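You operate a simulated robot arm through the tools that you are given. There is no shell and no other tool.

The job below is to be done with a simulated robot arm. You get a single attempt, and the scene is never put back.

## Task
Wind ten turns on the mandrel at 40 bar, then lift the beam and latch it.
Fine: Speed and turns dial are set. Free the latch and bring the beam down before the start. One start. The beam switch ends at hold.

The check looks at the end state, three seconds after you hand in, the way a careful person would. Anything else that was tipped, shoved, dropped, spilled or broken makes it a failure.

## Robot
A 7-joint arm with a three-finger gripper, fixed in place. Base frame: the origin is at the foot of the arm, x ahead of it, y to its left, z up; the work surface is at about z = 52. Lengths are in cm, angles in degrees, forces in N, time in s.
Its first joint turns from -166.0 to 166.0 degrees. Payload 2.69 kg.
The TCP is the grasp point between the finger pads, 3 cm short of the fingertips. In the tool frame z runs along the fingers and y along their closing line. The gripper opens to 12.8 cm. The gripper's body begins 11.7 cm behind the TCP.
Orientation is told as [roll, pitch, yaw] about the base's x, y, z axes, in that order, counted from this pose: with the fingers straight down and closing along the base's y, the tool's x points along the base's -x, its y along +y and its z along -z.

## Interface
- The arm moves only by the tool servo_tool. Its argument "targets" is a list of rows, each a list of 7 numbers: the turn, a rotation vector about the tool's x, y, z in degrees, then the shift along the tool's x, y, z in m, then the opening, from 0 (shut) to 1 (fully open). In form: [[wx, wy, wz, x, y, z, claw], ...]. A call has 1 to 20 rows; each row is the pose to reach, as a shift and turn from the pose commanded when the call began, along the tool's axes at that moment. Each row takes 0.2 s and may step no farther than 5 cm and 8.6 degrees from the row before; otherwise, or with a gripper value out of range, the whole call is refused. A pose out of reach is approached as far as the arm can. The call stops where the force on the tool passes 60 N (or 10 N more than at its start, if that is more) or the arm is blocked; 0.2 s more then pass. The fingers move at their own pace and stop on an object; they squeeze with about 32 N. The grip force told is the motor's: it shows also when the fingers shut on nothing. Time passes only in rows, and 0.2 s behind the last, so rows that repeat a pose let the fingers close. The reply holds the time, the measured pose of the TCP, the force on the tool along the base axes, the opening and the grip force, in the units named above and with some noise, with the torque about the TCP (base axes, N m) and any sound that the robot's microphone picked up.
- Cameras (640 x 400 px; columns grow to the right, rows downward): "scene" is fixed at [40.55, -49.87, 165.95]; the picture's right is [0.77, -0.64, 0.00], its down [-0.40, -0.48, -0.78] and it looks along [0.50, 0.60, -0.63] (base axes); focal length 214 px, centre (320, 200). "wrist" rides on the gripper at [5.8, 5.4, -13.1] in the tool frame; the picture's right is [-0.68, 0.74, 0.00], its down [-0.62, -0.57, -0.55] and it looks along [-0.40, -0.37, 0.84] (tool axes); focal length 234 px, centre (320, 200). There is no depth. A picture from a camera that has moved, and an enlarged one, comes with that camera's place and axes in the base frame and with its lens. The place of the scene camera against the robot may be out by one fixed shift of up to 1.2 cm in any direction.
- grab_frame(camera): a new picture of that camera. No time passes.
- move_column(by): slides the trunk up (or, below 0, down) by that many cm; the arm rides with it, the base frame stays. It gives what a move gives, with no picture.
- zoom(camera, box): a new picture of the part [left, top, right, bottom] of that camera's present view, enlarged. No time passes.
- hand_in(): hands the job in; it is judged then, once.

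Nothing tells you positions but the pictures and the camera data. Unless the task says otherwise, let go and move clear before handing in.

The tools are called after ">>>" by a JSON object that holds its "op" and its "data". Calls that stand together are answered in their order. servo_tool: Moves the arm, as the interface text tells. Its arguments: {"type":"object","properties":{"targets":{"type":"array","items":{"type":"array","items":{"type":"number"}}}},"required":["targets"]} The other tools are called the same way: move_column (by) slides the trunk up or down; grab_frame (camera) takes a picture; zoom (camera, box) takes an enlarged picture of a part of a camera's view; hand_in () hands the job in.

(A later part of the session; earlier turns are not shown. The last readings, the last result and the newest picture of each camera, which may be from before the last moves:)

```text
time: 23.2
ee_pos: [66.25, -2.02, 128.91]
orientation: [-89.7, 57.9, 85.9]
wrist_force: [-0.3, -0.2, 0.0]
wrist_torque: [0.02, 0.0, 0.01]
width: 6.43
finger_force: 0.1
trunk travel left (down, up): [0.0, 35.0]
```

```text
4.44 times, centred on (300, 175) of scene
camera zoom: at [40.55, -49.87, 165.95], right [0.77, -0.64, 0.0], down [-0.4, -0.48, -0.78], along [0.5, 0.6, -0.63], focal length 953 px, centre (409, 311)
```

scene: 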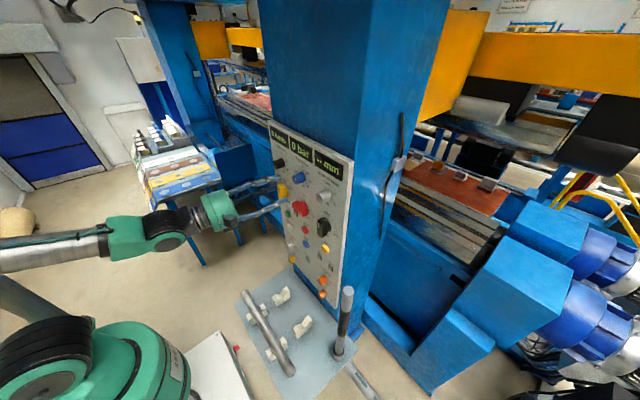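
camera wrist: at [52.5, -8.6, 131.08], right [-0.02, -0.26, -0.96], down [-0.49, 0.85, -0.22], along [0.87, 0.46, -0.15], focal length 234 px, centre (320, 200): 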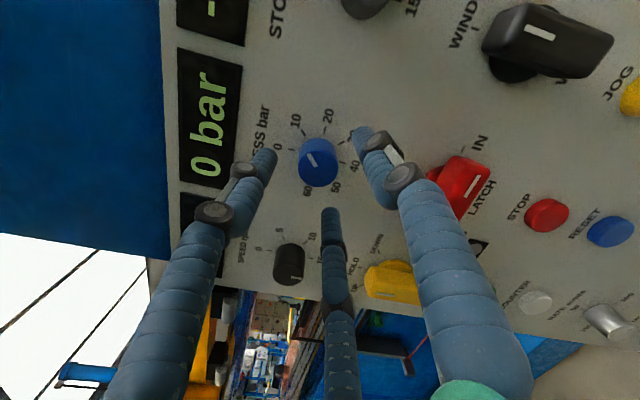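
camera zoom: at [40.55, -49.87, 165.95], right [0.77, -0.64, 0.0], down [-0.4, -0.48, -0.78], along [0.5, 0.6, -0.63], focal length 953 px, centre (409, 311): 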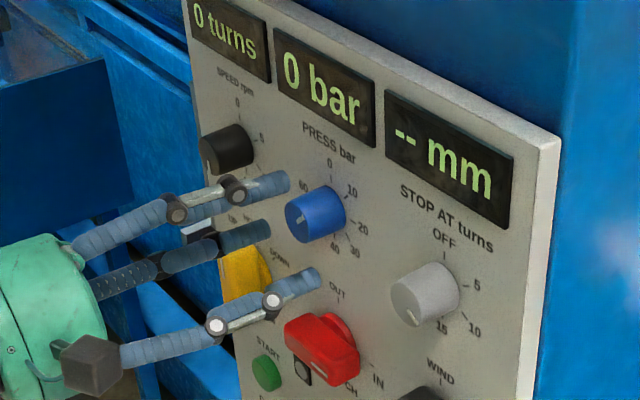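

The fingers straddle the PRESS knob with the tool about 4° off square, which is fine for a round knob. I'll go in another 1.5 cm and close on it.

>>> {"op": "servo_tool", "data": {"targets": [[0, 0, 0, -0.0005, -0.001, 0.008, 0.5], [0, 0, 0, -0.001, -0.002, 0.015, 0.5], [0, 0, 0, -0.001, -0.002, 0.015, 0.3], [0, 0, 0, -0.001, -0.002, 0.015, 0.0], [0, 0, 0, -0.001, -0.002, 0.015, 0.0]]}}

>>> {"op": "grab_frame", "data": {"camera": "wrist"}}

>>> {"op": "zoom", "data": {"camera": "scene", "box": [240, 130, 360, 220]}}

```text
time: 24.4
ee_pos: [67.68, -1.71, 129.01]
orientation: [-89.8, 57.8, 85.9]
wrist_force: [2.0, -1.8, 3.9]
wrist_torque: [0.0, -0.26, 0.11]
width: 3.21
finger_force: 44.5
trunk travel left (down, up): [0.0, 35.0]
```

```text
taken
camera wrist: at [53.98, -8.46, 131.16], right [-0.02, -0.26, -0.96], down [-0.49, 0.85, -0.22], along [0.87, 0.46, -0.15], focal length 234 px, centre (320, 200)
```

wrist: 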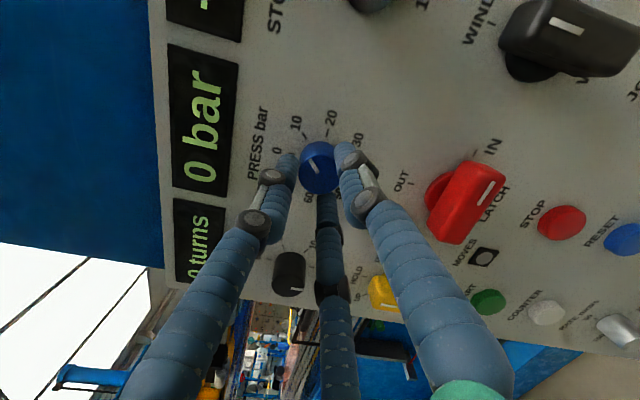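

```text
4.44 times, centred on (300, 175) of scene
camera zoom: at [40.55, -49.87, 165.95], right [0.77, -0.64, 0.0], down [-0.4, -0.48, -0.78], along [0.5, 0.6, -0.63], focal length 953 px, centre (409, 311)
```

zoom: 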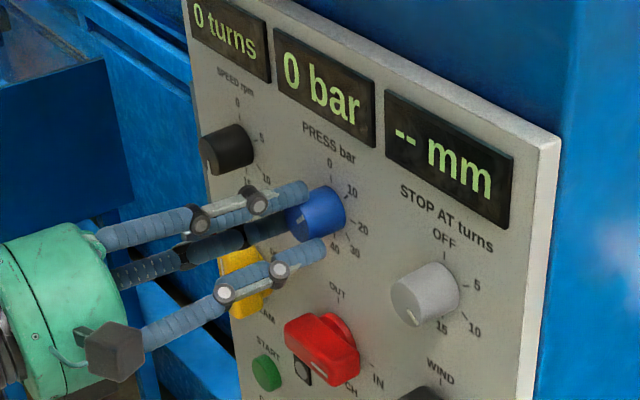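

The knob is gripped (3.2 cm wide) with little side force. I'll turn clockwise a small amount first to confirm it follows.

>>> {"op": "servo_tool", "data": {"targets": [[0, 0, 8, 0, 0, 0, 0], [0, 0, 16, 0, 0, 0, 0], [0, 0, 24, 0, 0, 0, 0], [0, 0, 32, 0, 0, 0, 0], [0, 0, 40, 0, 0, 0, 0], [0, 0, 45, 0, 0, 0, 0]]}}

>>> {"op": "grab_frame", "data": {"camera": "wrist"}}

>>> {"op": "zoom", "data": {"camera": "wrist", "box": [270, 110, 390, 190]}}

```text
time: 25.9
ee_pos: [67.65, -1.8, 128.94]
orientation: [-89.9, 12.7, 85.7]
wrist_force: [-2.0, -2.0, 8.7]
wrist_torque: [-0.01, 0.32, 0.13]
width: 3.18
finger_force: 45.0
trunk travel left (down, up): [0.0, 35.0]
```

```text
taken
camera wrist: at [54.05, -7.69, 125.12], right [0.04, 0.5, -0.87], down [-0.49, 0.76, 0.42], along [0.87, 0.41, 0.27], focal length 234 px, centre (320, 200)
```

wrist: 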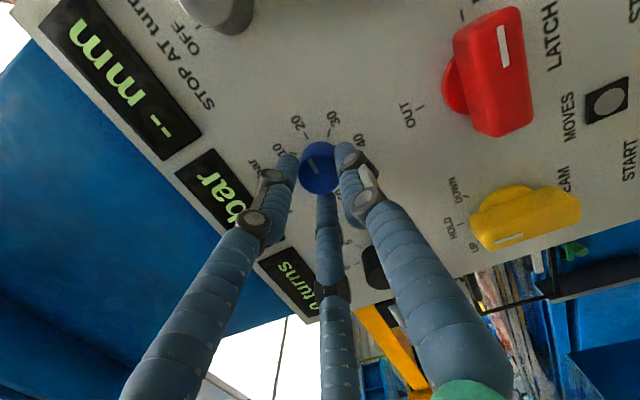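

```text
5.00 times, centred on (330, 150) of wrist
camera zoom: at [54.05, -7.69, 125.12], right [0.04, 0.5, -0.87], down [-0.49, 0.76, 0.42], along [0.87, 0.41, 0.27], focal length 1171 px, centre (270, 450)
```

zoom: 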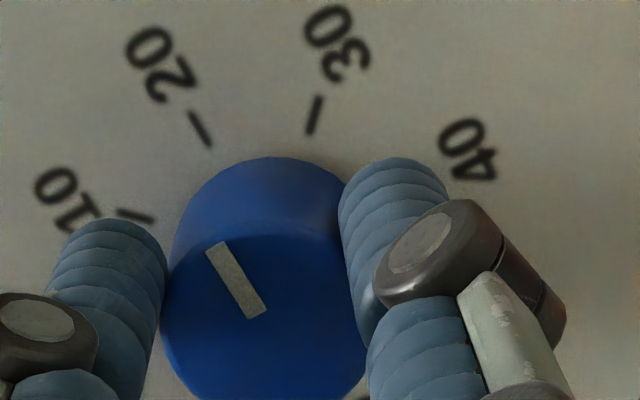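

The pointer now lies on 20, so it follows the hand exactly. Another 90° should put it on 40.

>>> {"op": "servo_tool", "data": {"targets": [[0, 0, 8, 0, 0, 0, 0], [0, 0, 16, 0, 0, 0, 0], [0, 0, 24, 0, 0, 0, 0], [0, 0, 32, 0, 0, 0, 0], [0, 0, 40, 0, 0, 0, 0], [0, 0, 48, 0, 0, 0, 0], [0, 0, 56, 0, 0, 0, 0], [0, 0, 64, 0, 0, 0, 0], [0, 0, 72, 0, 0, 0, 0], [0, 0, 80, 0, 0, 0, 0], [0, 0, 86, 0, 0, 0, 0], [0, 0, 90, 0, 0, 0, 0]]}}

>>> {"op": "grab_frame", "data": {"camera": "wrist"}}

>>> {"op": "zoom", "data": {"camera": "wrist", "box": [260, 100, 380, 190]}}

>>> {"op": "zoom", "data": {"camera": "scene", "box": [240, 130, 360, 220]}}

```text
time: 28.4
ee_pos: [67.81, -1.75, 129.01]
orientation: [-89.4, -77.4, 85.0]
wrist_force: [3.1, -1.9, 12.0]
wrist_torque: [0.01, -0.11, 0.02]
width: 3.16
finger_force: 44.7
trunk travel left (down, up): [0.0, 35.0]
```

```text
taken
camera wrist: at [54.89, 3.11, 122.18], right [0.07, 0.86, 0.5], down [-0.58, -0.37, 0.73], along [0.81, -0.34, 0.47], focal length 234 px, centre (320, 200)
```

wrist: 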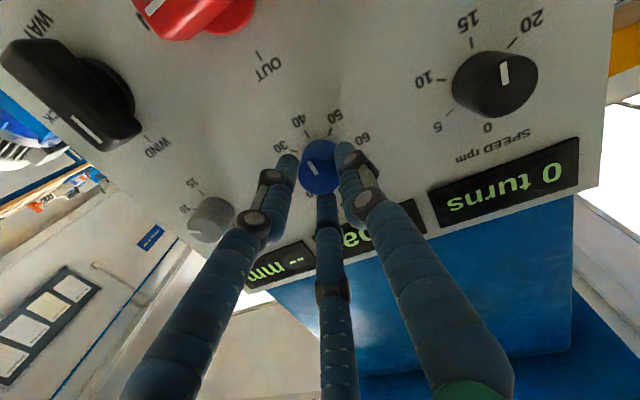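

```text
4.44 times, centred on (320, 145) of wrist
camera zoom: at [54.89, 3.11, 122.18], right [0.07, 0.86, 0.5], down [-0.58, -0.37, 0.73], along [0.81, -0.34, 0.47], focal length 1041 px, centre (320, 444)
```

zoom: 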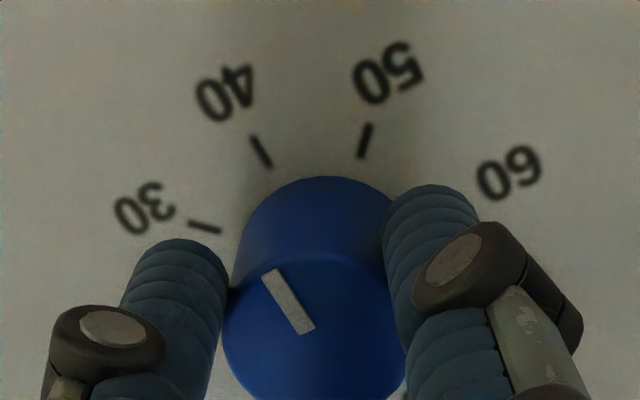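

```text
4.44 times, centred on (300, 175) of scene
camera zoom: at [40.55, -49.87, 165.95], right [0.77, -0.64, 0.0], down [-0.4, -0.48, -0.78], along [0.5, 0.6, -0.63], focal length 953 px, centre (409, 311)
```

zoom: 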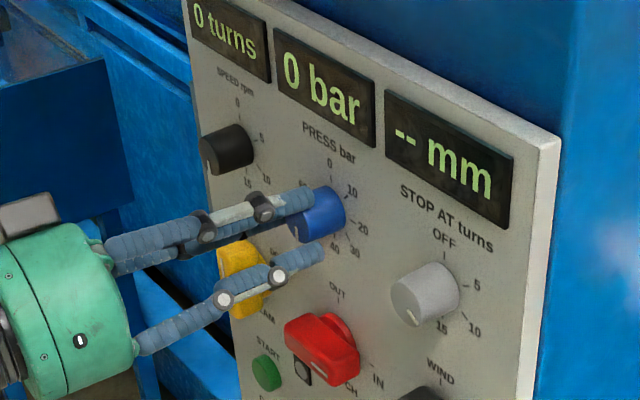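

The pointer is near 40. I'll zoom harder to judge the last few degrees.

>>> {"op": "zoom", "data": {"camera": "wrist", "box": [300, 125, 340, 185]}}

>>> {"op": "zoom", "data": {"camera": "scene", "box": [290, 160, 320, 190]}}

```text
6.67 times, centred on (320, 155) of wrist
camera zoom: at [54.89, 3.11, 122.18], right [0.07, 0.86, 0.5], down [-0.58, -0.37, 0.73], along [0.81, -0.34, 0.47], focal length 1561 px, centre (320, 500)
```

zoom: 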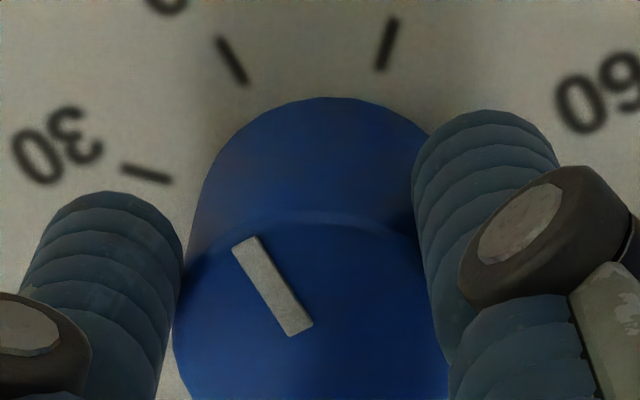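

```text
13.33 times, centred on (305, 175) of scene
camera zoom: at [40.55, -49.87, 165.95], right [0.77, -0.64, 0.0], down [-0.4, -0.48, -0.78], along [0.5, 0.6, -0.63], focal length 2860 px, centre (520, 533)
```

zoom: 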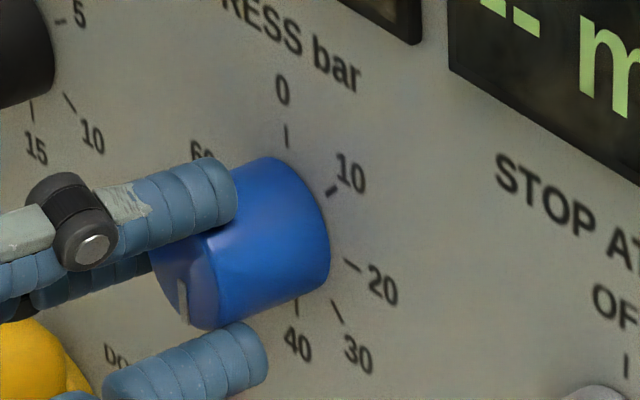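

The pointer is on the 40 mark within a degree or so. I'll let go, back straight out, then drop in front of LATCH and roll so the fingers close vertically.

>>> {"op": "servo_tool", "data": {"targets": [[0, 0, 0, 0, 0, 0, 0.3], [0, 0, 0, 0, 0, 0, 0.5], [0, 0, 0, 0, 0, -0.025, 0.5], [0, 0, 0, 0, 0, -0.05, 0.5], [0, 0, -8, 0.015, 0.004, -0.06, 0.5], [0, 0, -16, 0.03, 0.008, -0.06, 0.5], [0, 0, -24, 0.045, 0.011, -0.06, 0.5], [0, 0, -32, 0.06, 0.015, -0.06, 0.5], [0, 0, -40, 0.075, 0.019, -0.06, 0.5], [0, 0, -48, 0.09, 0.022, -0.06, 0.5], [0, 0, -56, 0.105, 0.026, -0.06, 0.5], [0, 0, -64, 0.12, 0.03, -0.06, 0.5], [0, 0, -72, 0.1243, 0.0308, -0.06, 0.5], [0, 0, -77.4, 0.1243, 0.0308, -0.06, 0.5]]}}

>>> {"op": "grab_frame", "data": {"camera": "wrist"}}

>>> {"op": "zoom", "data": {"camera": "scene", "box": [240, 130, 360, 220]}}

```text
time: 31.4
ee_pos: [61.77, -0.91, 116.12]
orientation: [-89.8, 0.3, 85.2]
wrist_force: [0.6, -0.3, -0.2]
wrist_torque: [0.03, 0.03, 0.01]
width: 6.4
finger_force: 0.0
trunk travel left (down, up): [0.0, 35.0]
```

```text
taken
camera wrist: at [48.06, -5.78, 110.93], right [0.05, 0.67, -0.74], down [-0.49, 0.66, 0.57], along [0.87, 0.34, 0.36], focal length 234 px, centre (320, 200)
```

wrist: 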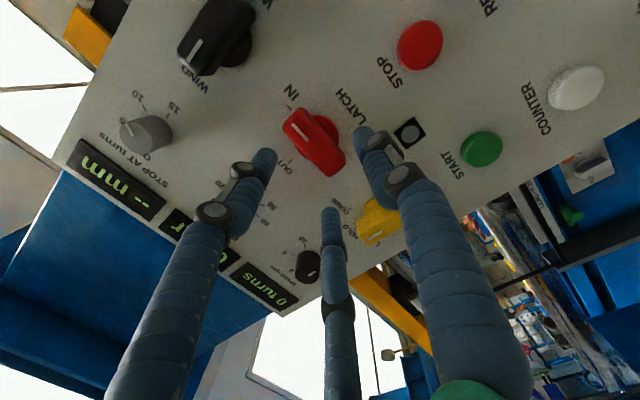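

```text
4.44 times, centred on (300, 175) of scene
camera zoom: at [40.55, -49.87, 165.95], right [0.77, -0.64, 0.0], down [-0.4, -0.48, -0.78], along [0.5, 0.6, -0.63], focal length 953 px, centre (409, 311)
```

zoom: 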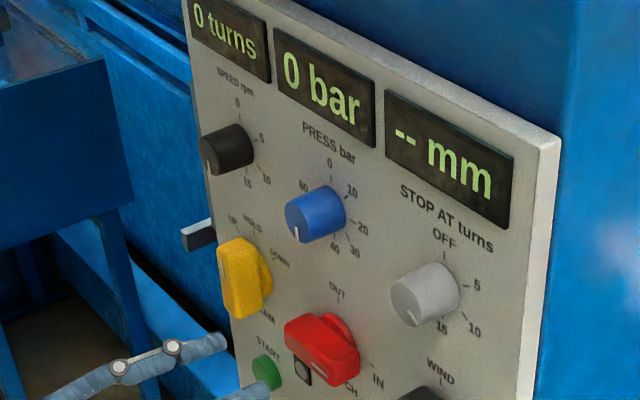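

PRESS shows 40 and the hand is in front of LATCH. I'll zoom to locate the latch axis and handle.

>>> {"op": "zoom", "data": {"camera": "wrist", "box": [250, 70, 390, 190]}}

>>> {"op": "zoom", "data": {"camera": "wrist", "box": [330, 160, 430, 260]}}

```text
3.33 times, centred on (320, 130) of wrist
camera zoom: at [48.06, -5.78, 110.93], right [0.05, 0.67, -0.74], down [-0.49, 0.66, 0.57], along [0.87, 0.34, 0.36], focal length 781 px, centre (320, 433)
```

zoom: 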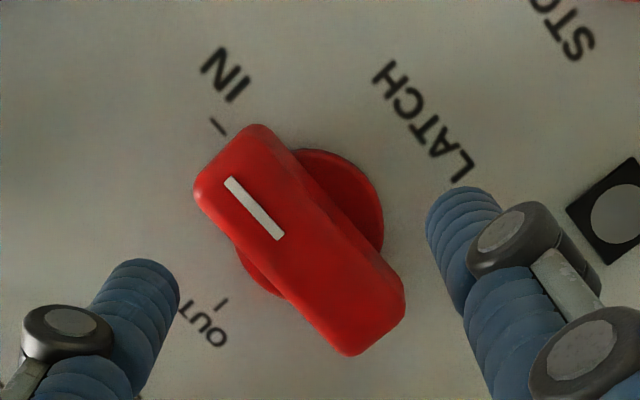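

```text
4.00 times, centred on (380, 210) of wrist
camera zoom: at [48.06, -5.78, 110.93], right [0.05, 0.67, -0.74], down [-0.49, 0.66, 0.57], along [0.87, 0.34, 0.36], focal length 937 px, centre (80, 160)
```

zoom: 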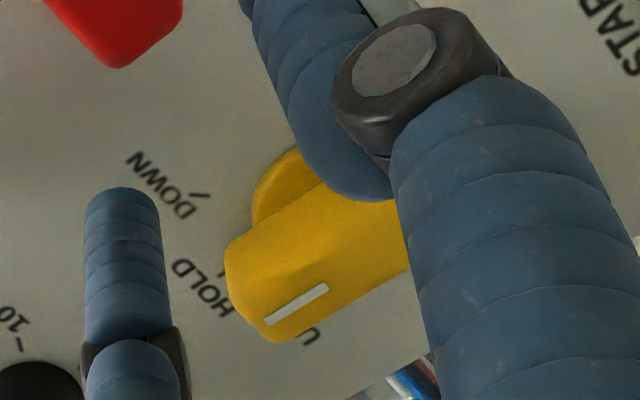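

The latch axis is at y ≈ -1.95, z ≈ 116.1, with the handle horizontal and about 3 cm proud. I'll align and approach partway.

>>> {"op": "servo_tool", "data": {"targets": [[0, 0, 0, 0.004, 0, 0.017, 0.5], [0, 0, 0, 0.0076, 0, 0.034, 0.5], [0, 0, 0, 0.0076, 0, 0.034, 0.5]]}}

>>> {"op": "grab_frame", "data": {"camera": "wrist"}}

>>> {"op": "zoom", "data": {"camera": "scene", "box": [240, 170, 360, 260]}}

```text
time: 32.2
ee_pos: [64.91, -0.76, 116.34]
orientation: [-89.7, 0.1, 84.9]
wrist_force: [-0.4, 0.4, -0.1]
wrist_torque: [-0.01, -0.04, 0.0]
width: 6.44
finger_force: 0.1
out of reach, approached as far as the arm can: row 1, 2, 3
trunk travel left (down, up): [0.0, 35.0]
```

```text
taken
camera wrist: at [51.18, -5.53, 111.19], right [0.05, 0.67, -0.74], down [-0.49, 0.66, 0.57], along [0.87, 0.33, 0.36], focal length 234 px, centre (320, 200)
```

wrist: 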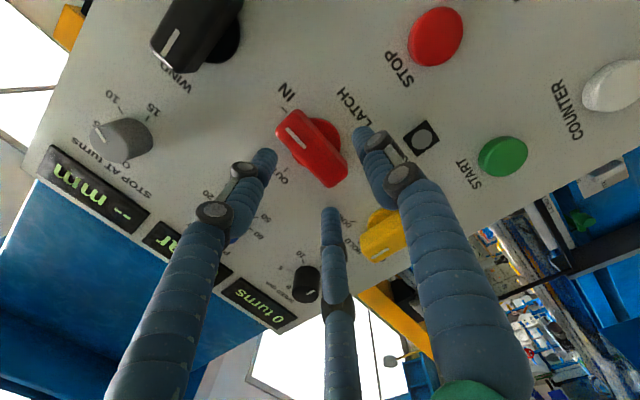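

```text
4.44 times, centred on (300, 215) of scene
camera zoom: at [40.55, -49.87, 165.95], right [0.77, -0.64, 0.0], down [-0.4, -0.48, -0.78], along [0.5, 0.6, -0.63], focal length 953 px, centre (409, 133)
```

zoom: 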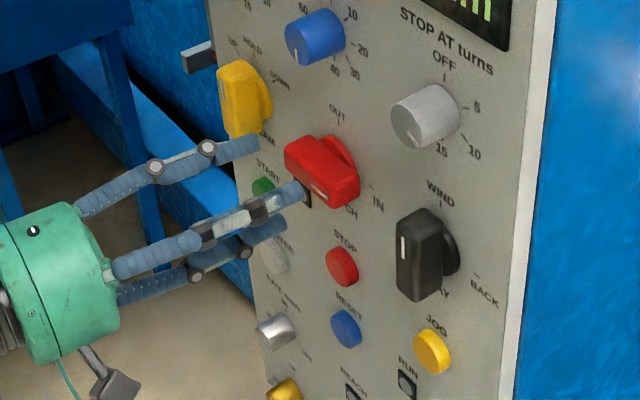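

The y offset is again limited by the wrist, so I'll allow a degree or two more yaw to reach the latch axis.

>>> {"op": "servo_tool", "data": {"targets": [[0, 1, 0, 0.006, 0, 0, 0.5], [0, 2, 0, 0.012, 0, 0, 0.5], [0, 2, 0, 0.012, 0, 0, 0.5]]}}

```text
time: 33.0
ee_pos: [64.76, -1.97, 116.46]
orientation: [-89.8, 0.2, 83.6]
wrist_force: [0.1, 0.9, -0.2]
wrist_torque: [-0.02, -0.01, -0.02]
width: 6.4
finger_force: 0.0
trunk travel left (down, up): [0.0, 35.0]
```

>>> {"op": "servo_tool", "data": {"targets": [[0, 0, 0, -0.0015, 0.002, 0.014, 0.5], [0, 0, 0, -0.003, 0.003, 0.029, 0.5], [0, 0, 0, -0.003, 0.003, 0.029, 0.5]]}}

>>> {"op": "grab_frame", "data": {"camera": "wrist"}}

>>> {"op": "zoom", "data": {"camera": "scene", "box": [260, 180, 340, 240]}}

```text
time: 33.9
ee_pos: [67.52, -1.76, 116.24]
orientation: [-90.0, 0.3, 83.7]
wrist_force: [-19.8, 25.4, 11.2]
wrist_torque: [-0.13, -0.46, 1.14]
width: 9.03
finger_force: 16.4
trunk travel left (down, up): [0.0, 35.0]
```

```text
taken
camera wrist: at [53.85, -6.14, 110.98], right [0.07, 0.67, -0.74], down [-0.48, 0.68, 0.56], along [0.88, 0.31, 0.37], focal length 234 px, centre (320, 200)
```

wrist: 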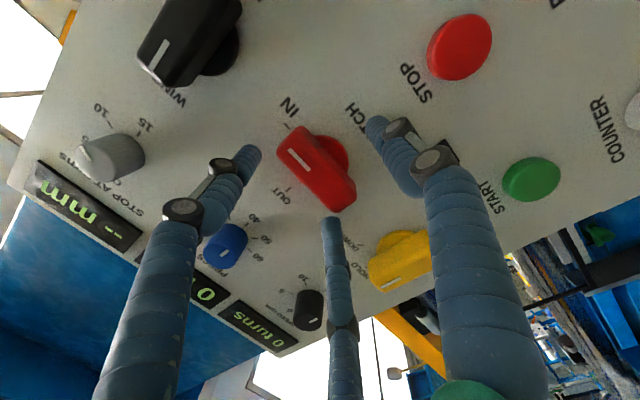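

```text
6.67 times, centred on (300, 210) of scene
camera zoom: at [40.55, -49.87, 165.95], right [0.77, -0.64, 0.0], down [-0.4, -0.48, -0.78], along [0.5, 0.6, -0.63], focal length 1430 px, centre (453, 133)
```

zoom: 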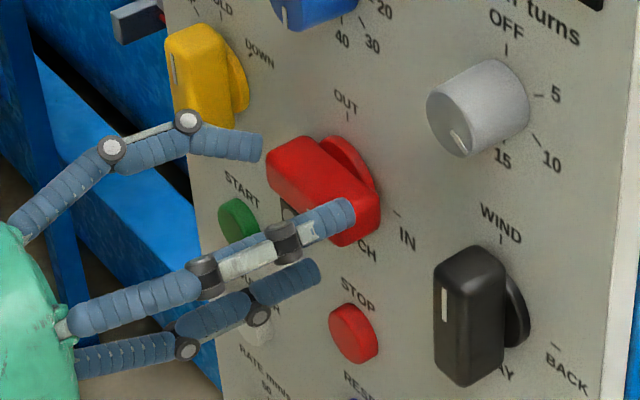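

Unexpected: the fingers were pushed apart to 9 cm and there is about 30 N on the tool. I'll look closely before doing anything else.

>>> {"op": "zoom", "data": {"camera": "wrist", "box": [230, 80, 410, 250]}}

>>> {"op": "zoom", "data": {"camera": "scene", "box": [270, 195, 320, 230]}}

```text
2.35 times, centred on (320, 165) of wrist
camera zoom: at [53.85, -6.14, 110.98], right [0.07, 0.67, -0.74], down [-0.48, 0.68, 0.56], along [0.88, 0.31, 0.37], focal length 551 px, centre (320, 282)
```

zoom: 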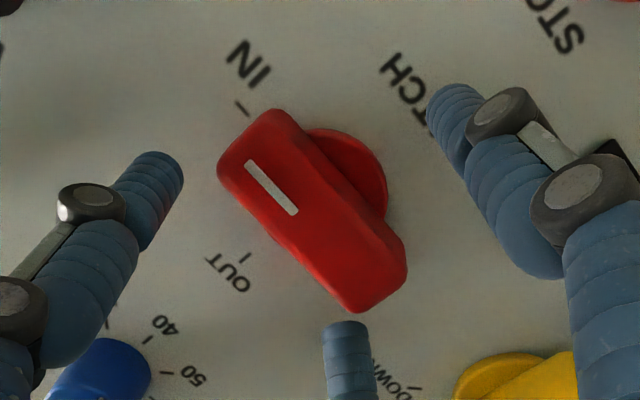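

```text
11.43 times, centred on (295, 212) of scene
camera zoom: at [40.55, -49.87, 165.95], right [0.77, -0.64, 0.0], down [-0.4, -0.48, -0.78], along [0.5, 0.6, -0.63], focal length 2451 px, centre (606, 57)
```

zoom: 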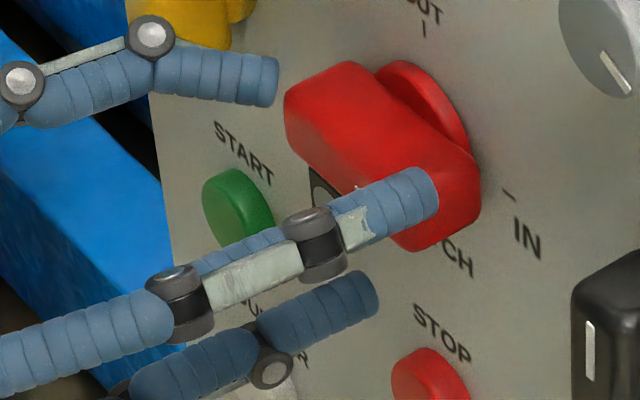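

The visible gripper has three jaws at 120°, and the one at the handle's +y end ran onto it because the opening was too small. I'll back out and open wide, then return.

>>> {"op": "servo_tool", "data": {"targets": [[0, 0, 0, 0, 0, -0.02, 0.6], [0, 0, 0, 0, 0, -0.04, 0.8], [0, 0, 0, 0, 0, -0.04, 0.8]]}}

>>> {"op": "grab_frame", "data": {"camera": "wrist"}}

>>> {"op": "zoom", "data": {"camera": "scene", "box": [260, 180, 340, 240]}}

```text
time: 34.6
ee_pos: [63.71, -1.6, 115.97]
orientation: [-89.7, 0.2, 83.6]
wrist_force: [0.9, 0.4, 0.2]
wrist_torque: [0.0, 0.01, -0.02]
width: 10.23
finger_force: 0.1
trunk travel left (down, up): [0.0, 35.0]
```

```text
taken
camera wrist: at [49.96, -5.98, 110.73], right [0.07, 0.67, -0.74], down [-0.48, 0.67, 0.57], along [0.88, 0.31, 0.37], focal length 234 px, centre (320, 200)
```

wrist: 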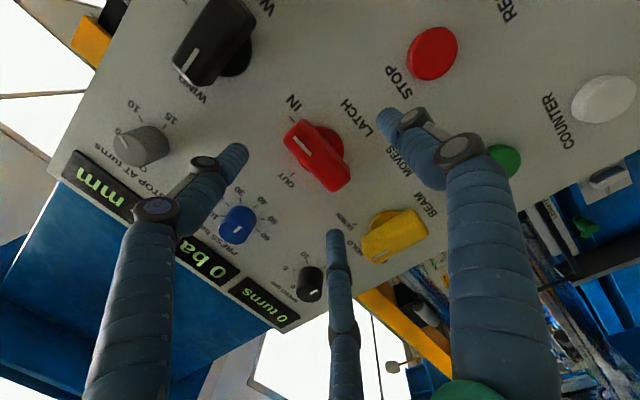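

```text
6.67 times, centred on (300, 210) of scene
camera zoom: at [40.55, -49.87, 165.95], right [0.77, -0.64, 0.0], down [-0.4, -0.48, -0.78], along [0.5, 0.6, -0.63], focal length 1430 px, centre (453, 133)
```

zoom: 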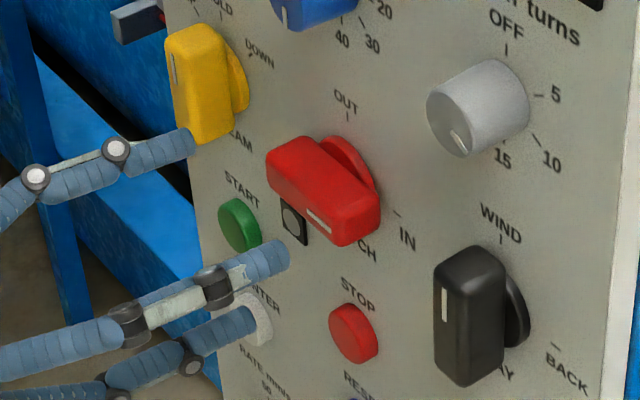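

The latch is still at IN and untouched. I'll re-approach with the wider opening.

>>> {"op": "servo_tool", "data": {"targets": [[0, 0, 0, -0.001, -0.002, 0.014, 0.8], [0, 0, 0, -0.002, -0.003, 0.028, 0.8], [0, 0, 0, -0.003, -0.003, 0.04, 0.8], [0, 0, 0, -0.003, -0.003, 0.04, 0.8]]}}

>>> {"op": "grab_frame", "data": {"camera": "wrist"}}

>>> {"op": "zoom", "data": {"camera": "scene", "box": [260, 180, 340, 240]}}

```text
time: 35.6
ee_pos: [67.88, -1.83, 116.36]
orientation: [-89.8, 0.2, 83.7]
wrist_force: [0.1, -0.2, 0.1]
wrist_torque: [-0.04, 0.0, 0.01]
width: 10.24
finger_force: 0.0
trunk travel left (down, up): [0.0, 35.0]
```

```text
taken
camera wrist: at [54.02, -6.15, 111.02], right [0.07, 0.67, -0.74], down [-0.47, 0.67, 0.57], along [0.88, 0.31, 0.37], focal length 234 px, centre (320, 200)
```

wrist: 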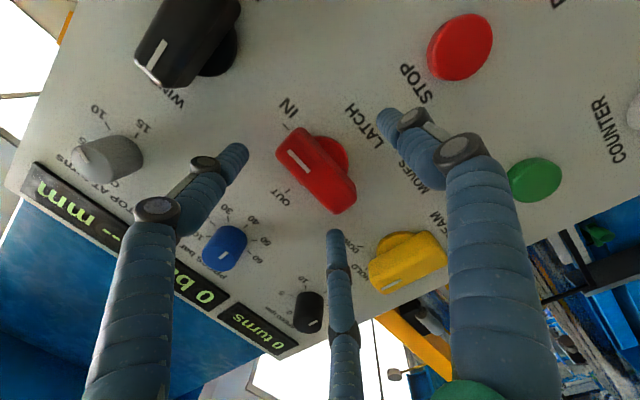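

```text
6.67 times, centred on (300, 210) of scene
camera zoom: at [40.55, -49.87, 165.95], right [0.77, -0.64, 0.0], down [-0.4, -0.48, -0.78], along [0.5, 0.6, -0.63], focal length 1430 px, centre (453, 133)
```

zoom: 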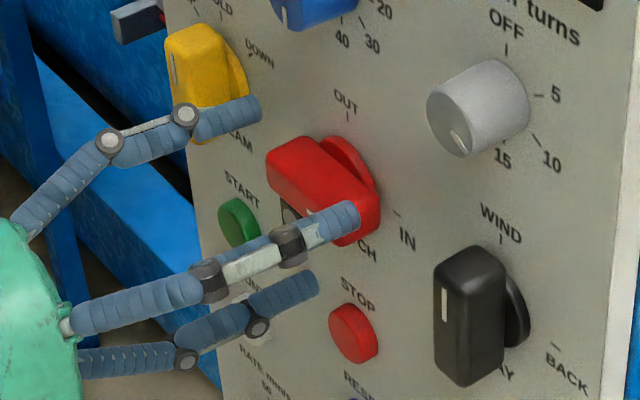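

No contact this time. Now I'll close on the handle.

>>> {"op": "servo_tool", "data": {"targets": [[0, 0, 0, 0, 0, 0, 0.5], [0, 0, 0, 0, 0, 0, 0.3], [0, 0, 0, 0, 0, 0, 0.15], [0, 0, 0, 0, 0, 0, 0.0], [0, 0, 0, 0, 0, 0, 0.0]]}}

>>> {"op": "grab_frame", "data": {"camera": "wrist"}}

>>> {"op": "zoom", "data": {"camera": "scene", "box": [260, 180, 340, 240]}}

```text
time: 36.9
ee_pos: [67.8, -1.72, 117.19]
orientation: [-90.5, 0.1, 83.7]
wrist_force: [12.1, -0.7, 52.1]
wrist_torque: [-0.16, -1.18, -0.02]
width: 3.91
finger_force: 45.2
trunk travel left (down, up): [0.0, 35.0]
```

```text
taken
camera wrist: at [54.03, -6.15, 111.73], right [0.08, 0.67, -0.74], down [-0.48, 0.67, 0.56], along [0.87, 0.31, 0.38], focal length 234 px, centre (320, 200)
```

wrist: 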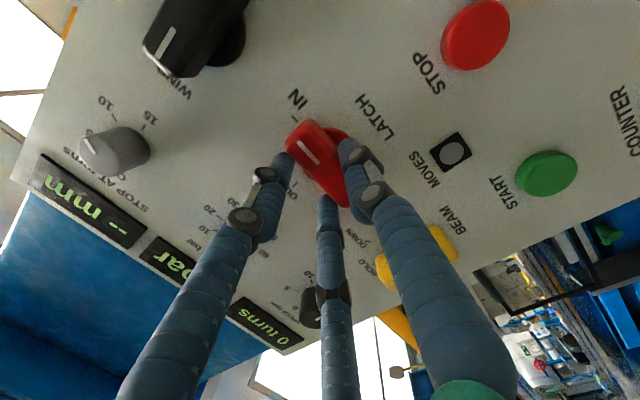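

```text
6.67 times, centred on (300, 210) of scene
camera zoom: at [40.55, -49.87, 165.95], right [0.77, -0.64, 0.0], down [-0.4, -0.48, -0.78], along [0.5, 0.6, -0.63], focal length 1430 px, centre (453, 133)
```

zoom: 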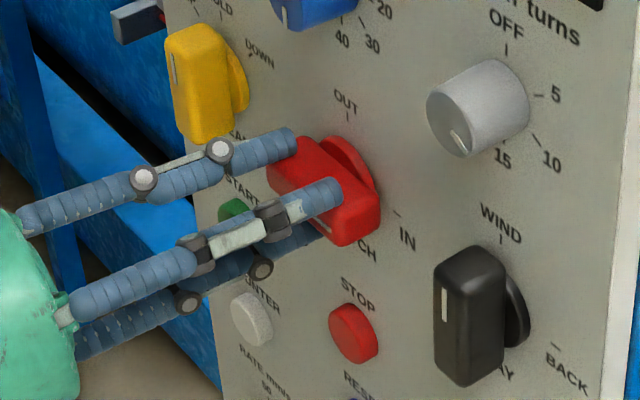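

The handle is held (3.9 cm), but the three-jaw centring pushes the hand up about 0.85 cm. I'll relieve that by commanding the hand up before turning.

>>> {"op": "servo_tool", "data": {"targets": [[0, 0, 0, 0, -0.004, 0, 0], [0, 0, 0, 0, -0.008, 0, 0], [0, 0, 0, 0, -0.0085, 0, 0]]}}

```text
time: 37.6
ee_pos: [67.72, -1.65, 117.14]
orientation: [-89.8, 0.3, 83.7]
wrist_force: [17.9, -7.3, 28.2]
wrist_torque: [-0.12, -0.82, -0.63]
width: 3.88
finger_force: 44.9
trunk travel left (down, up): [0.0, 35.0]
```

Forces are acceptable, so I'll start turning counter-clockwise about the latch axis, checking after 24°.

>>> {"op": "servo_tool", "data": {"targets": [[0, 0, -8, -0.0013, 0.0001, 0, 0], [0, 0, -16, -0.0026, 0.0004, 0, 0], [0, 0, -24, -0.0039, 0.0008, 0, 0]]}}

>>> {"op": "zoom", "data": {"camera": "wrist", "box": [250, 80, 390, 220]}}

>>> {"op": "zoom", "data": {"camera": "scene", "box": [260, 180, 340, 240]}}

```text
time: 38.5
ee_pos: [67.69, -1.54, 117.17]
orientation: [-89.8, 24.2, 83.8]
wrist_force: [4.5, -13.6, 22.7]
wrist_torque: [-0.23, -1.7, -1.21]
width: 3.88
finger_force: 45.2
trunk travel left (down, up): [0.0, 35.0]
```

```text
2.86 times, centred on (320, 150) of wrist
camera zoom: at [53.77, -7.5, 114.72], right [0.03, 0.31, -0.95], down [-0.46, 0.85, 0.26], along [0.89, 0.42, 0.17], focal length 669 px, centre (320, 343)
```

zoom: 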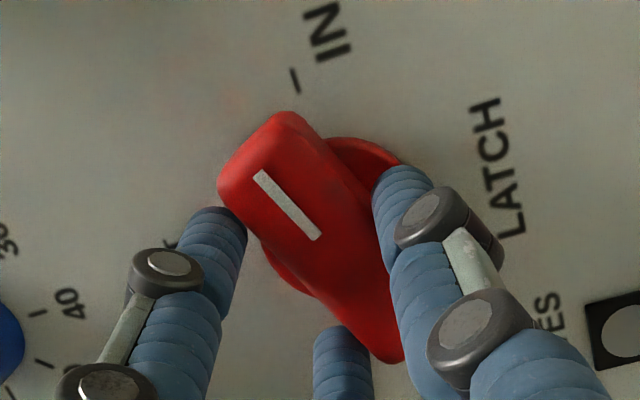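

```text
6.67 times, centred on (300, 210) of scene
camera zoom: at [40.55, -49.87, 165.95], right [0.77, -0.64, 0.0], down [-0.4, -0.48, -0.78], along [0.5, 0.6, -0.63], focal length 1430 px, centre (453, 133)
```

zoom: 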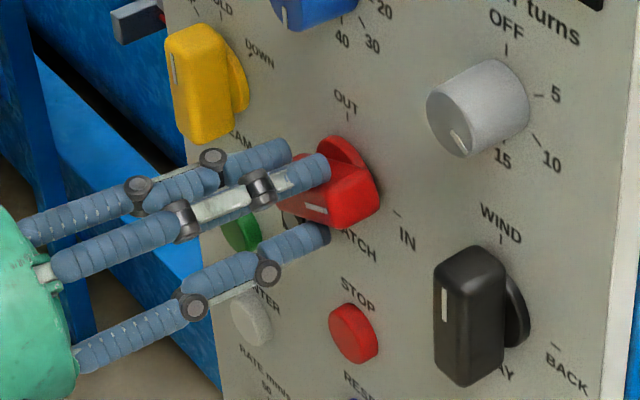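

The handle follows. I'll finish the quarter turn toward OUT.

>>> {"op": "servo_tool", "data": {"targets": [[0, 0, -8, -0.0013, 0.0001, 0, 0], [0, 0, -16, -0.0026, 0.0004, 0, 0], [0, 0, -24, -0.0039, 0.0008, 0, 0], [0, 0, -32, -0.005, 0.0014, 0, 0], [0, 0, -40, -0.0061, 0.0022, 0, 0], [0, 0, -48, -0.0071, 0.0031, 0, 0], [0, 0, -56, -0.0079, 0.0042, 0, 0], [0, 0, -62, -0.0084, 0.005, 0, 0], [0, 0, -66, -0.0087, 0.0056, 0, 0]]}}

>>> {"op": "grab_frame", "data": {"camera": "wrist"}}

>>> {"op": "zoom", "data": {"camera": "scene", "box": [260, 180, 340, 240]}}

```text
time: 40.5
ee_pos: [67.65, -1.01, 116.24]
orientation: [53.7, 89.7, -132.6]
wrist_force: [3.1, -30.3, 18.5]
wrist_torque: [-0.04, -1.39, -0.14]
width: 4.04
finger_force: 45.2
trunk travel left (down, up): [0.0, 35.0]
```

```text
taken
camera wrist: at [54.05, -4.9, 122.2], right [-0.08, -0.73, -0.67], down [-0.48, 0.62, -0.62], along [0.87, 0.27, -0.41], focal length 234 px, centre (320, 200)
```

wrist: 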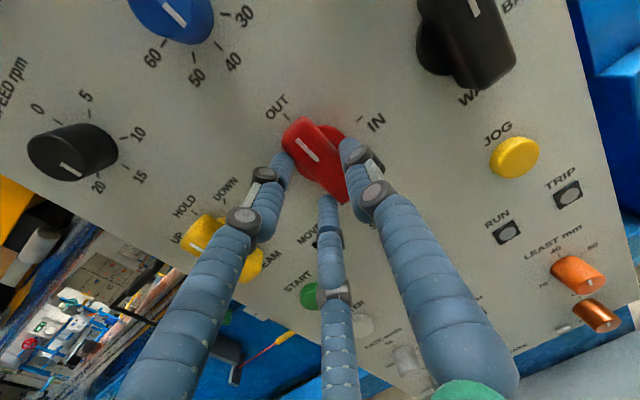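

```text
6.67 times, centred on (300, 210) of scene
camera zoom: at [40.55, -49.87, 165.95], right [0.77, -0.64, 0.0], down [-0.4, -0.48, -0.78], along [0.5, 0.6, -0.63], focal length 1430 px, centre (453, 133)
```

zoom: 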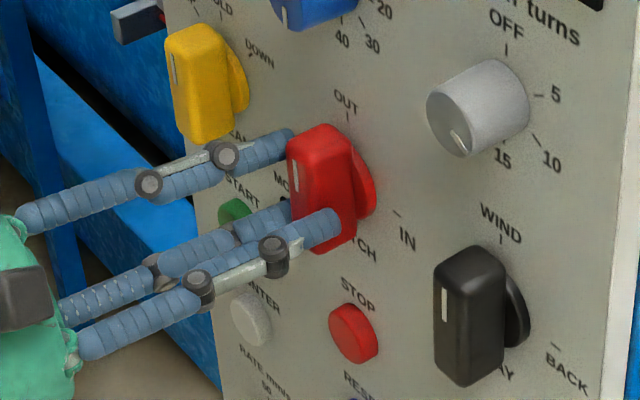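

LATCH now stands vertical at OUT. I'll release, back out and check the latch, displays and lamps.

>>> {"op": "servo_tool", "data": {"targets": [[0, 0, 0, 0, 0, 0, 0.3], [0, 0, 0, 0, 0, 0, 0.6], [0, 0, 0, 0, 0, 0, 0.8], [0, 0, 0, 0, 0, -0.025, 0.8], [0, 0, 0, 0, 0, -0.05, 0.8], [0, 0, 0, 0, 0, -0.065, 0.8]]}}

>>> {"op": "grab_frame", "data": {"camera": "wrist"}}

>>> {"op": "grab_frame", "data": {"camera": "scene"}}

>>> {"op": "zoom", "data": {"camera": "scene", "box": [260, 120, 360, 240]}}

```text
time: 41.9
ee_pos: [61.36, 0.01, 116.28]
orientation: [46.4, 89.8, -139.8]
wrist_force: [0.2, 0.8, 0.2]
wrist_torque: [0.02, -0.03, -0.01]
width: 10.25
finger_force: 0.0
trunk travel left (down, up): [0.0, 35.0]
```

```text
taken
camera wrist: at [47.66, -3.91, 122.16], right [-0.08, -0.73, -0.67], down [-0.48, 0.62, -0.62], along [0.87, 0.28, -0.41], focal length 234 px, centre (320, 200)
```

wrist: 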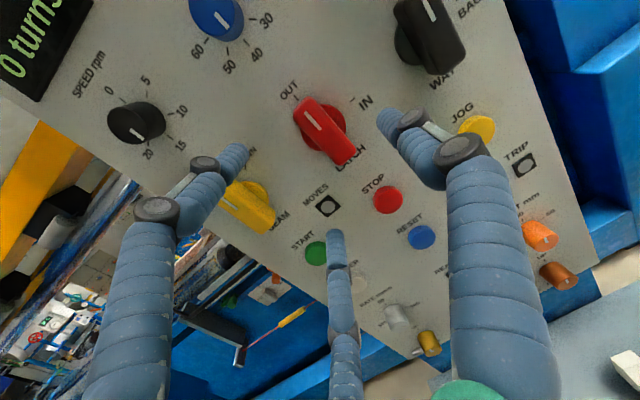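

```text
taken
```

scene: 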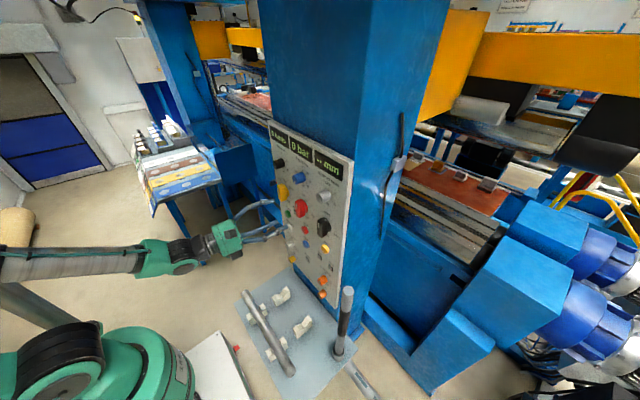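

```text
3.33 times, centred on (310, 180) of scene
camera zoom: at [40.55, -49.87, 165.95], right [0.77, -0.64, 0.0], down [-0.4, -0.48, -0.78], along [0.5, 0.6, -0.63], focal length 715 px, centre (353, 267)
```

zoom: 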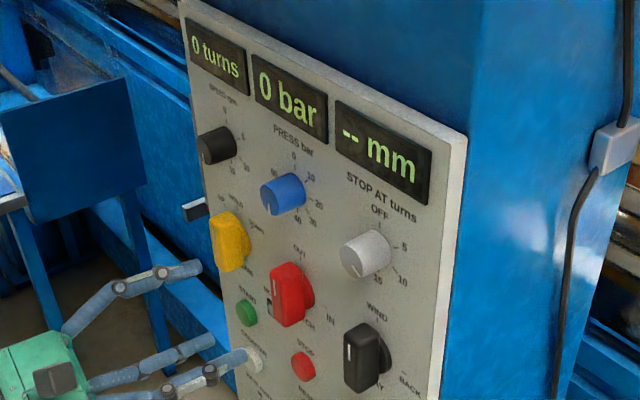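

LATCH is at OUT and nothing else has changed. Next is BEAM, so I'll zoom in to fix its axis.

>>> {"op": "zoom", "data": {"camera": "wrist", "box": [170, 130, 330, 270]}}

```text
2.86 times, centred on (250, 200) of wrist
camera zoom: at [47.66, -3.91, 122.16], right [-0.08, -0.73, -0.67], down [-0.48, 0.62, -0.62], along [0.87, 0.28, -0.41], focal length 669 px, centre (520, 200)
```

zoom: 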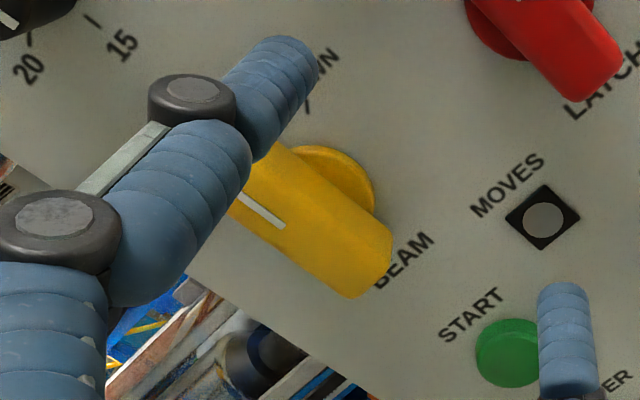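

>>> {"op": "servo_tool", "data": {"targets": [[1.5, 0, 0, 0, -0.03, -0.001, 0.8], [3, 0, 0, 0, -0.06, -0.003, 0.8], [4.5, 0, 0, -0.001, -0.09, -0.004, 0.8], [6, 0, 0, -0.001, -0.11, -0.0055, 0.8]]}}

>>> {"op": "grab_frame", "data": {"camera": "wrist"}}

>>> {"op": "zoom", "data": {"camera": "wrist", "box": [250, 60, 390, 200]}}

```text
time: 42.9
ee_pos: [61.96, 10.95, 116.1]
orientation: [44.4, 89.7, -136.2]
wrist_force: [0.9, -0.3, 0.8]
wrist_torque: [0.03, 0.02, 0.03]
width: 10.25
finger_force: 0.1
trunk travel left (down, up): [0.0, 35.0]
```

```text
taken
camera wrist: at [48.8, 5.71, 121.98], right [-0.01, -0.74, -0.67], down [-0.55, 0.57, -0.62], along [0.84, 0.37, -0.41], focal length 234 px, centre (320, 200)
```

wrist: 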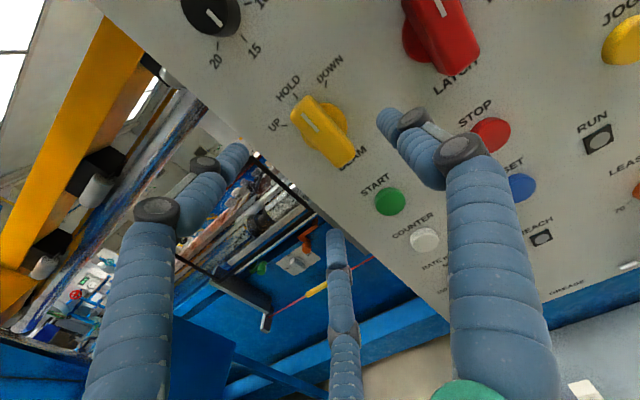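

```text
2.86 times, centred on (320, 130) of wrist
camera zoom: at [48.8, 5.71, 121.98], right [-0.01, -0.74, -0.67], down [-0.55, 0.57, -0.62], along [0.84, 0.37, -0.41], focal length 669 px, centre (320, 400)
```

zoom: 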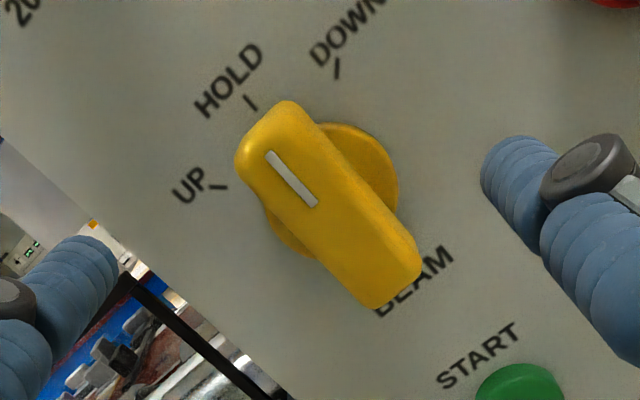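

The BEAM axis is about y 10.1, z 116.45, and the switch is at HOLD with DOWN 45° clockwise. The hand is square here, so I'll go in and close on the handle.

>>> {"op": "servo_tool", "data": {"targets": [[0, 0, 0, 0.003, 0, 0.015, 0.8], [0, 0, 0, 0.0035, 0.0005, 0.03, 0.8], [0, 0, 0, 0.0035, 0.0005, 0.045, 0.8], [0, 0, 0, 0.0035, 0.0005, 0.06, 0.8], [0, 0, 0, 0.0035, 0.0005, 0.06, 0.8]]}}

>>> {"op": "grab_frame", "data": {"camera": "wrist"}}

>>> {"op": "zoom", "data": {"camera": "scene", "box": [250, 160, 330, 220]}}

```text
time: 44.0
ee_pos: [68.12, 10.98, 116.35]
orientation: [38.5, 89.7, -141.9]
wrist_force: [0.9, 0.8, 0.4]
wrist_torque: [-0.01, -0.02, 0.0]
width: 10.24
finger_force: 0.1
trunk travel left (down, up): [0.0, 35.0]
```

```text
taken
camera wrist: at [54.89, 5.61, 122.35], right [-0.01, -0.74, -0.67], down [-0.55, 0.57, -0.62], along [0.84, 0.36, -0.41], focal length 234 px, centre (320, 200)
```

wrist: 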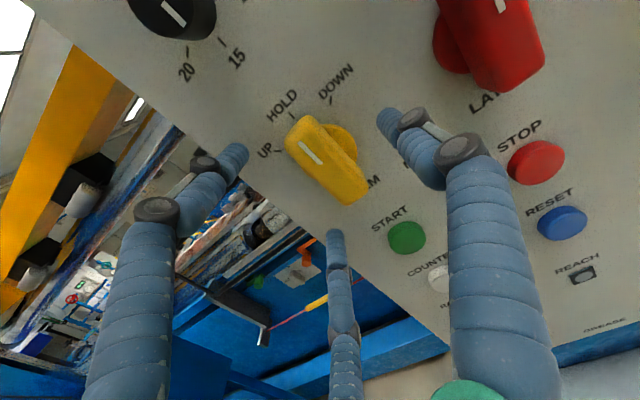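

```text
6.67 times, centred on (290, 190) of scene
camera zoom: at [40.55, -49.87, 165.95], right [0.77, -0.64, 0.0], down [-0.4, -0.48, -0.78], along [0.5, 0.6, -0.63], focal length 1430 px, centre (520, 267)
```

zoom: 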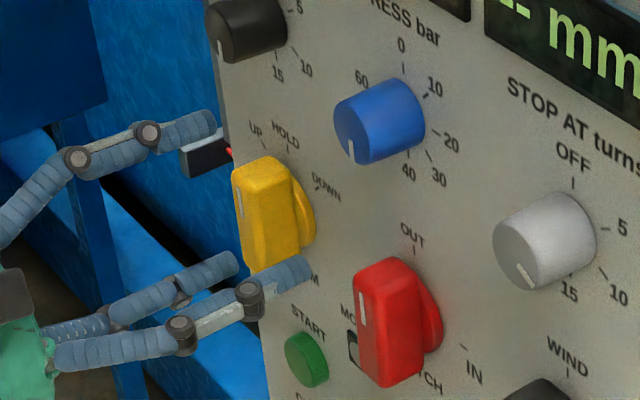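

Clear of everything; I'll close on the BEAM handle.

>>> {"op": "servo_tool", "data": {"targets": [[0, 0, 0, 0, 0, 0, 0.5], [0, 0, 0, 0, 0, 0, 0.3], [0, 0, 0, 0, 0, 0, 0.15], [0, 0, 0, 0, 0, 0, 0.0], [0, 0, 0, 0, 0, 0, 0.0]]}}

>>> {"op": "zoom", "data": {"camera": "wrist", "box": [250, 80, 390, 220]}}

>>> {"op": "zoom", "data": {"camera": "scene", "box": [250, 160, 330, 220]}}

```text
time: 45.2
ee_pos: [68.05, 10.78, 116.39]
orientation: [18.3, 89.7, -162.1]
wrist_force: [0.5, -24.0, 0.9]
wrist_torque: [0.03, -0.15, -0.6]
width: 3.88
finger_force: 45.0
trunk travel left (down, up): [0.0, 35.0]
```

```text
2.86 times, centred on (320, 150) of wrist
camera zoom: at [54.86, 5.42, 122.36], right [-0.01, -0.74, -0.68], down [-0.55, 0.57, -0.61], along [0.84, 0.36, -0.41], focal length 669 px, centre (320, 343)
```

zoom: 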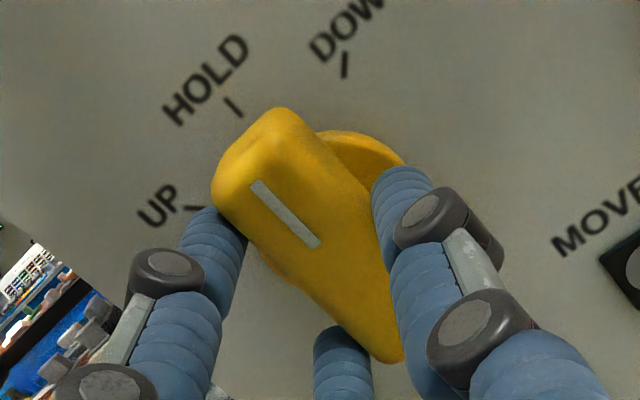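

```text
6.67 times, centred on (290, 190) of scene
camera zoom: at [40.55, -49.87, 165.95], right [0.77, -0.64, 0.0], down [-0.4, -0.48, -0.78], along [0.5, 0.6, -0.63], focal length 1430 px, centre (520, 267)
```

zoom: 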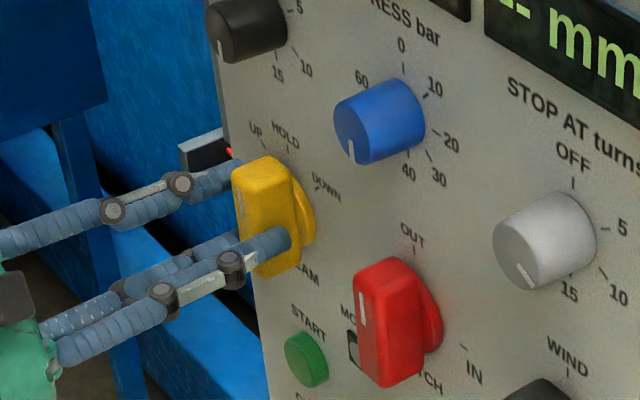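

Held at 3.9 cm. I'll turn 45° clockwise to DOWN about the switch axis.

>>> {"op": "servo_tool", "data": {"targets": [[0, 0, 8, 0.0012, 0.002, 0, 0], [0, 0, 16, 0.0025, 0.0023, 0, 0], [0, 0, 24, 0.0037, 0.0028, 0, 0], [0, 0, 32, 0.0048, 0.0034, 0, 0], [0, 0, 40, 0.0058, 0.0041, 0, 0], [0, 0, 46, 0.0065, 0.0047, 0, 0]]}}

>>> {"op": "grab_frame", "data": {"camera": "wrist"}}

>>> {"op": "grab_frame", "data": {"camera": "scene"}}

>>> {"op": "zoom", "data": {"camera": "scene", "box": [260, 120, 360, 240]}}

```text
time: 46.6
ee_pos: [68.09, 10.53, 116.96]
orientation: [-89.6, 44.2, 90.0]
wrist_force: [-2.4, 13.5, -9.6]
wrist_torque: [-0.74, 0.58, 0.79]
width: 3.89
finger_force: 44.9
trunk travel left (down, up): [0.0, 35.0]
```

```text
taken
camera wrist: at [54.84, 2.64, 117.3], right [-0.01, -0.03, -1.0], down [-0.54, 0.84, -0.02], along [0.84, 0.54, -0.02], focal length 234 px, centre (320, 200)
```

wrist: 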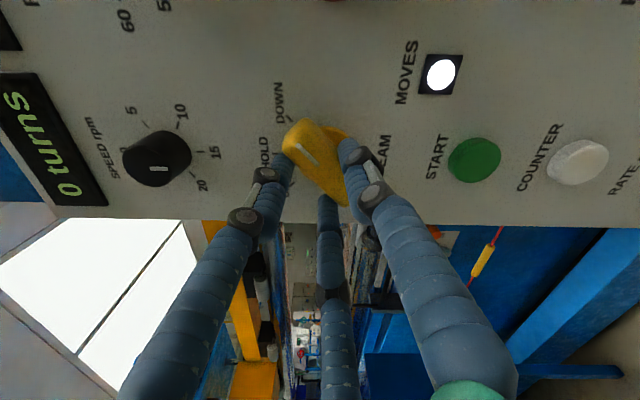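

```text
taken
```

scene: 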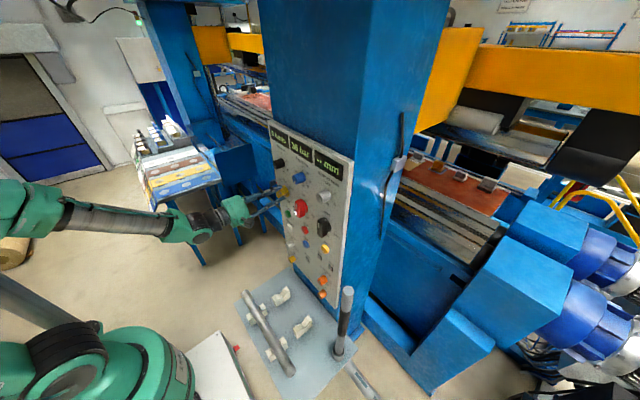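

```text
3.33 times, centred on (310, 180) of scene
camera zoom: at [40.55, -49.87, 165.95], right [0.77, -0.64, 0.0], down [-0.4, -0.48, -0.78], along [0.5, 0.6, -0.63], focal length 715 px, centre (353, 267)
```

zoom: 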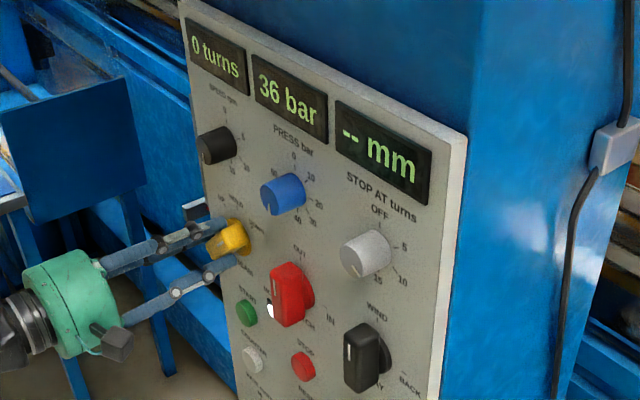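

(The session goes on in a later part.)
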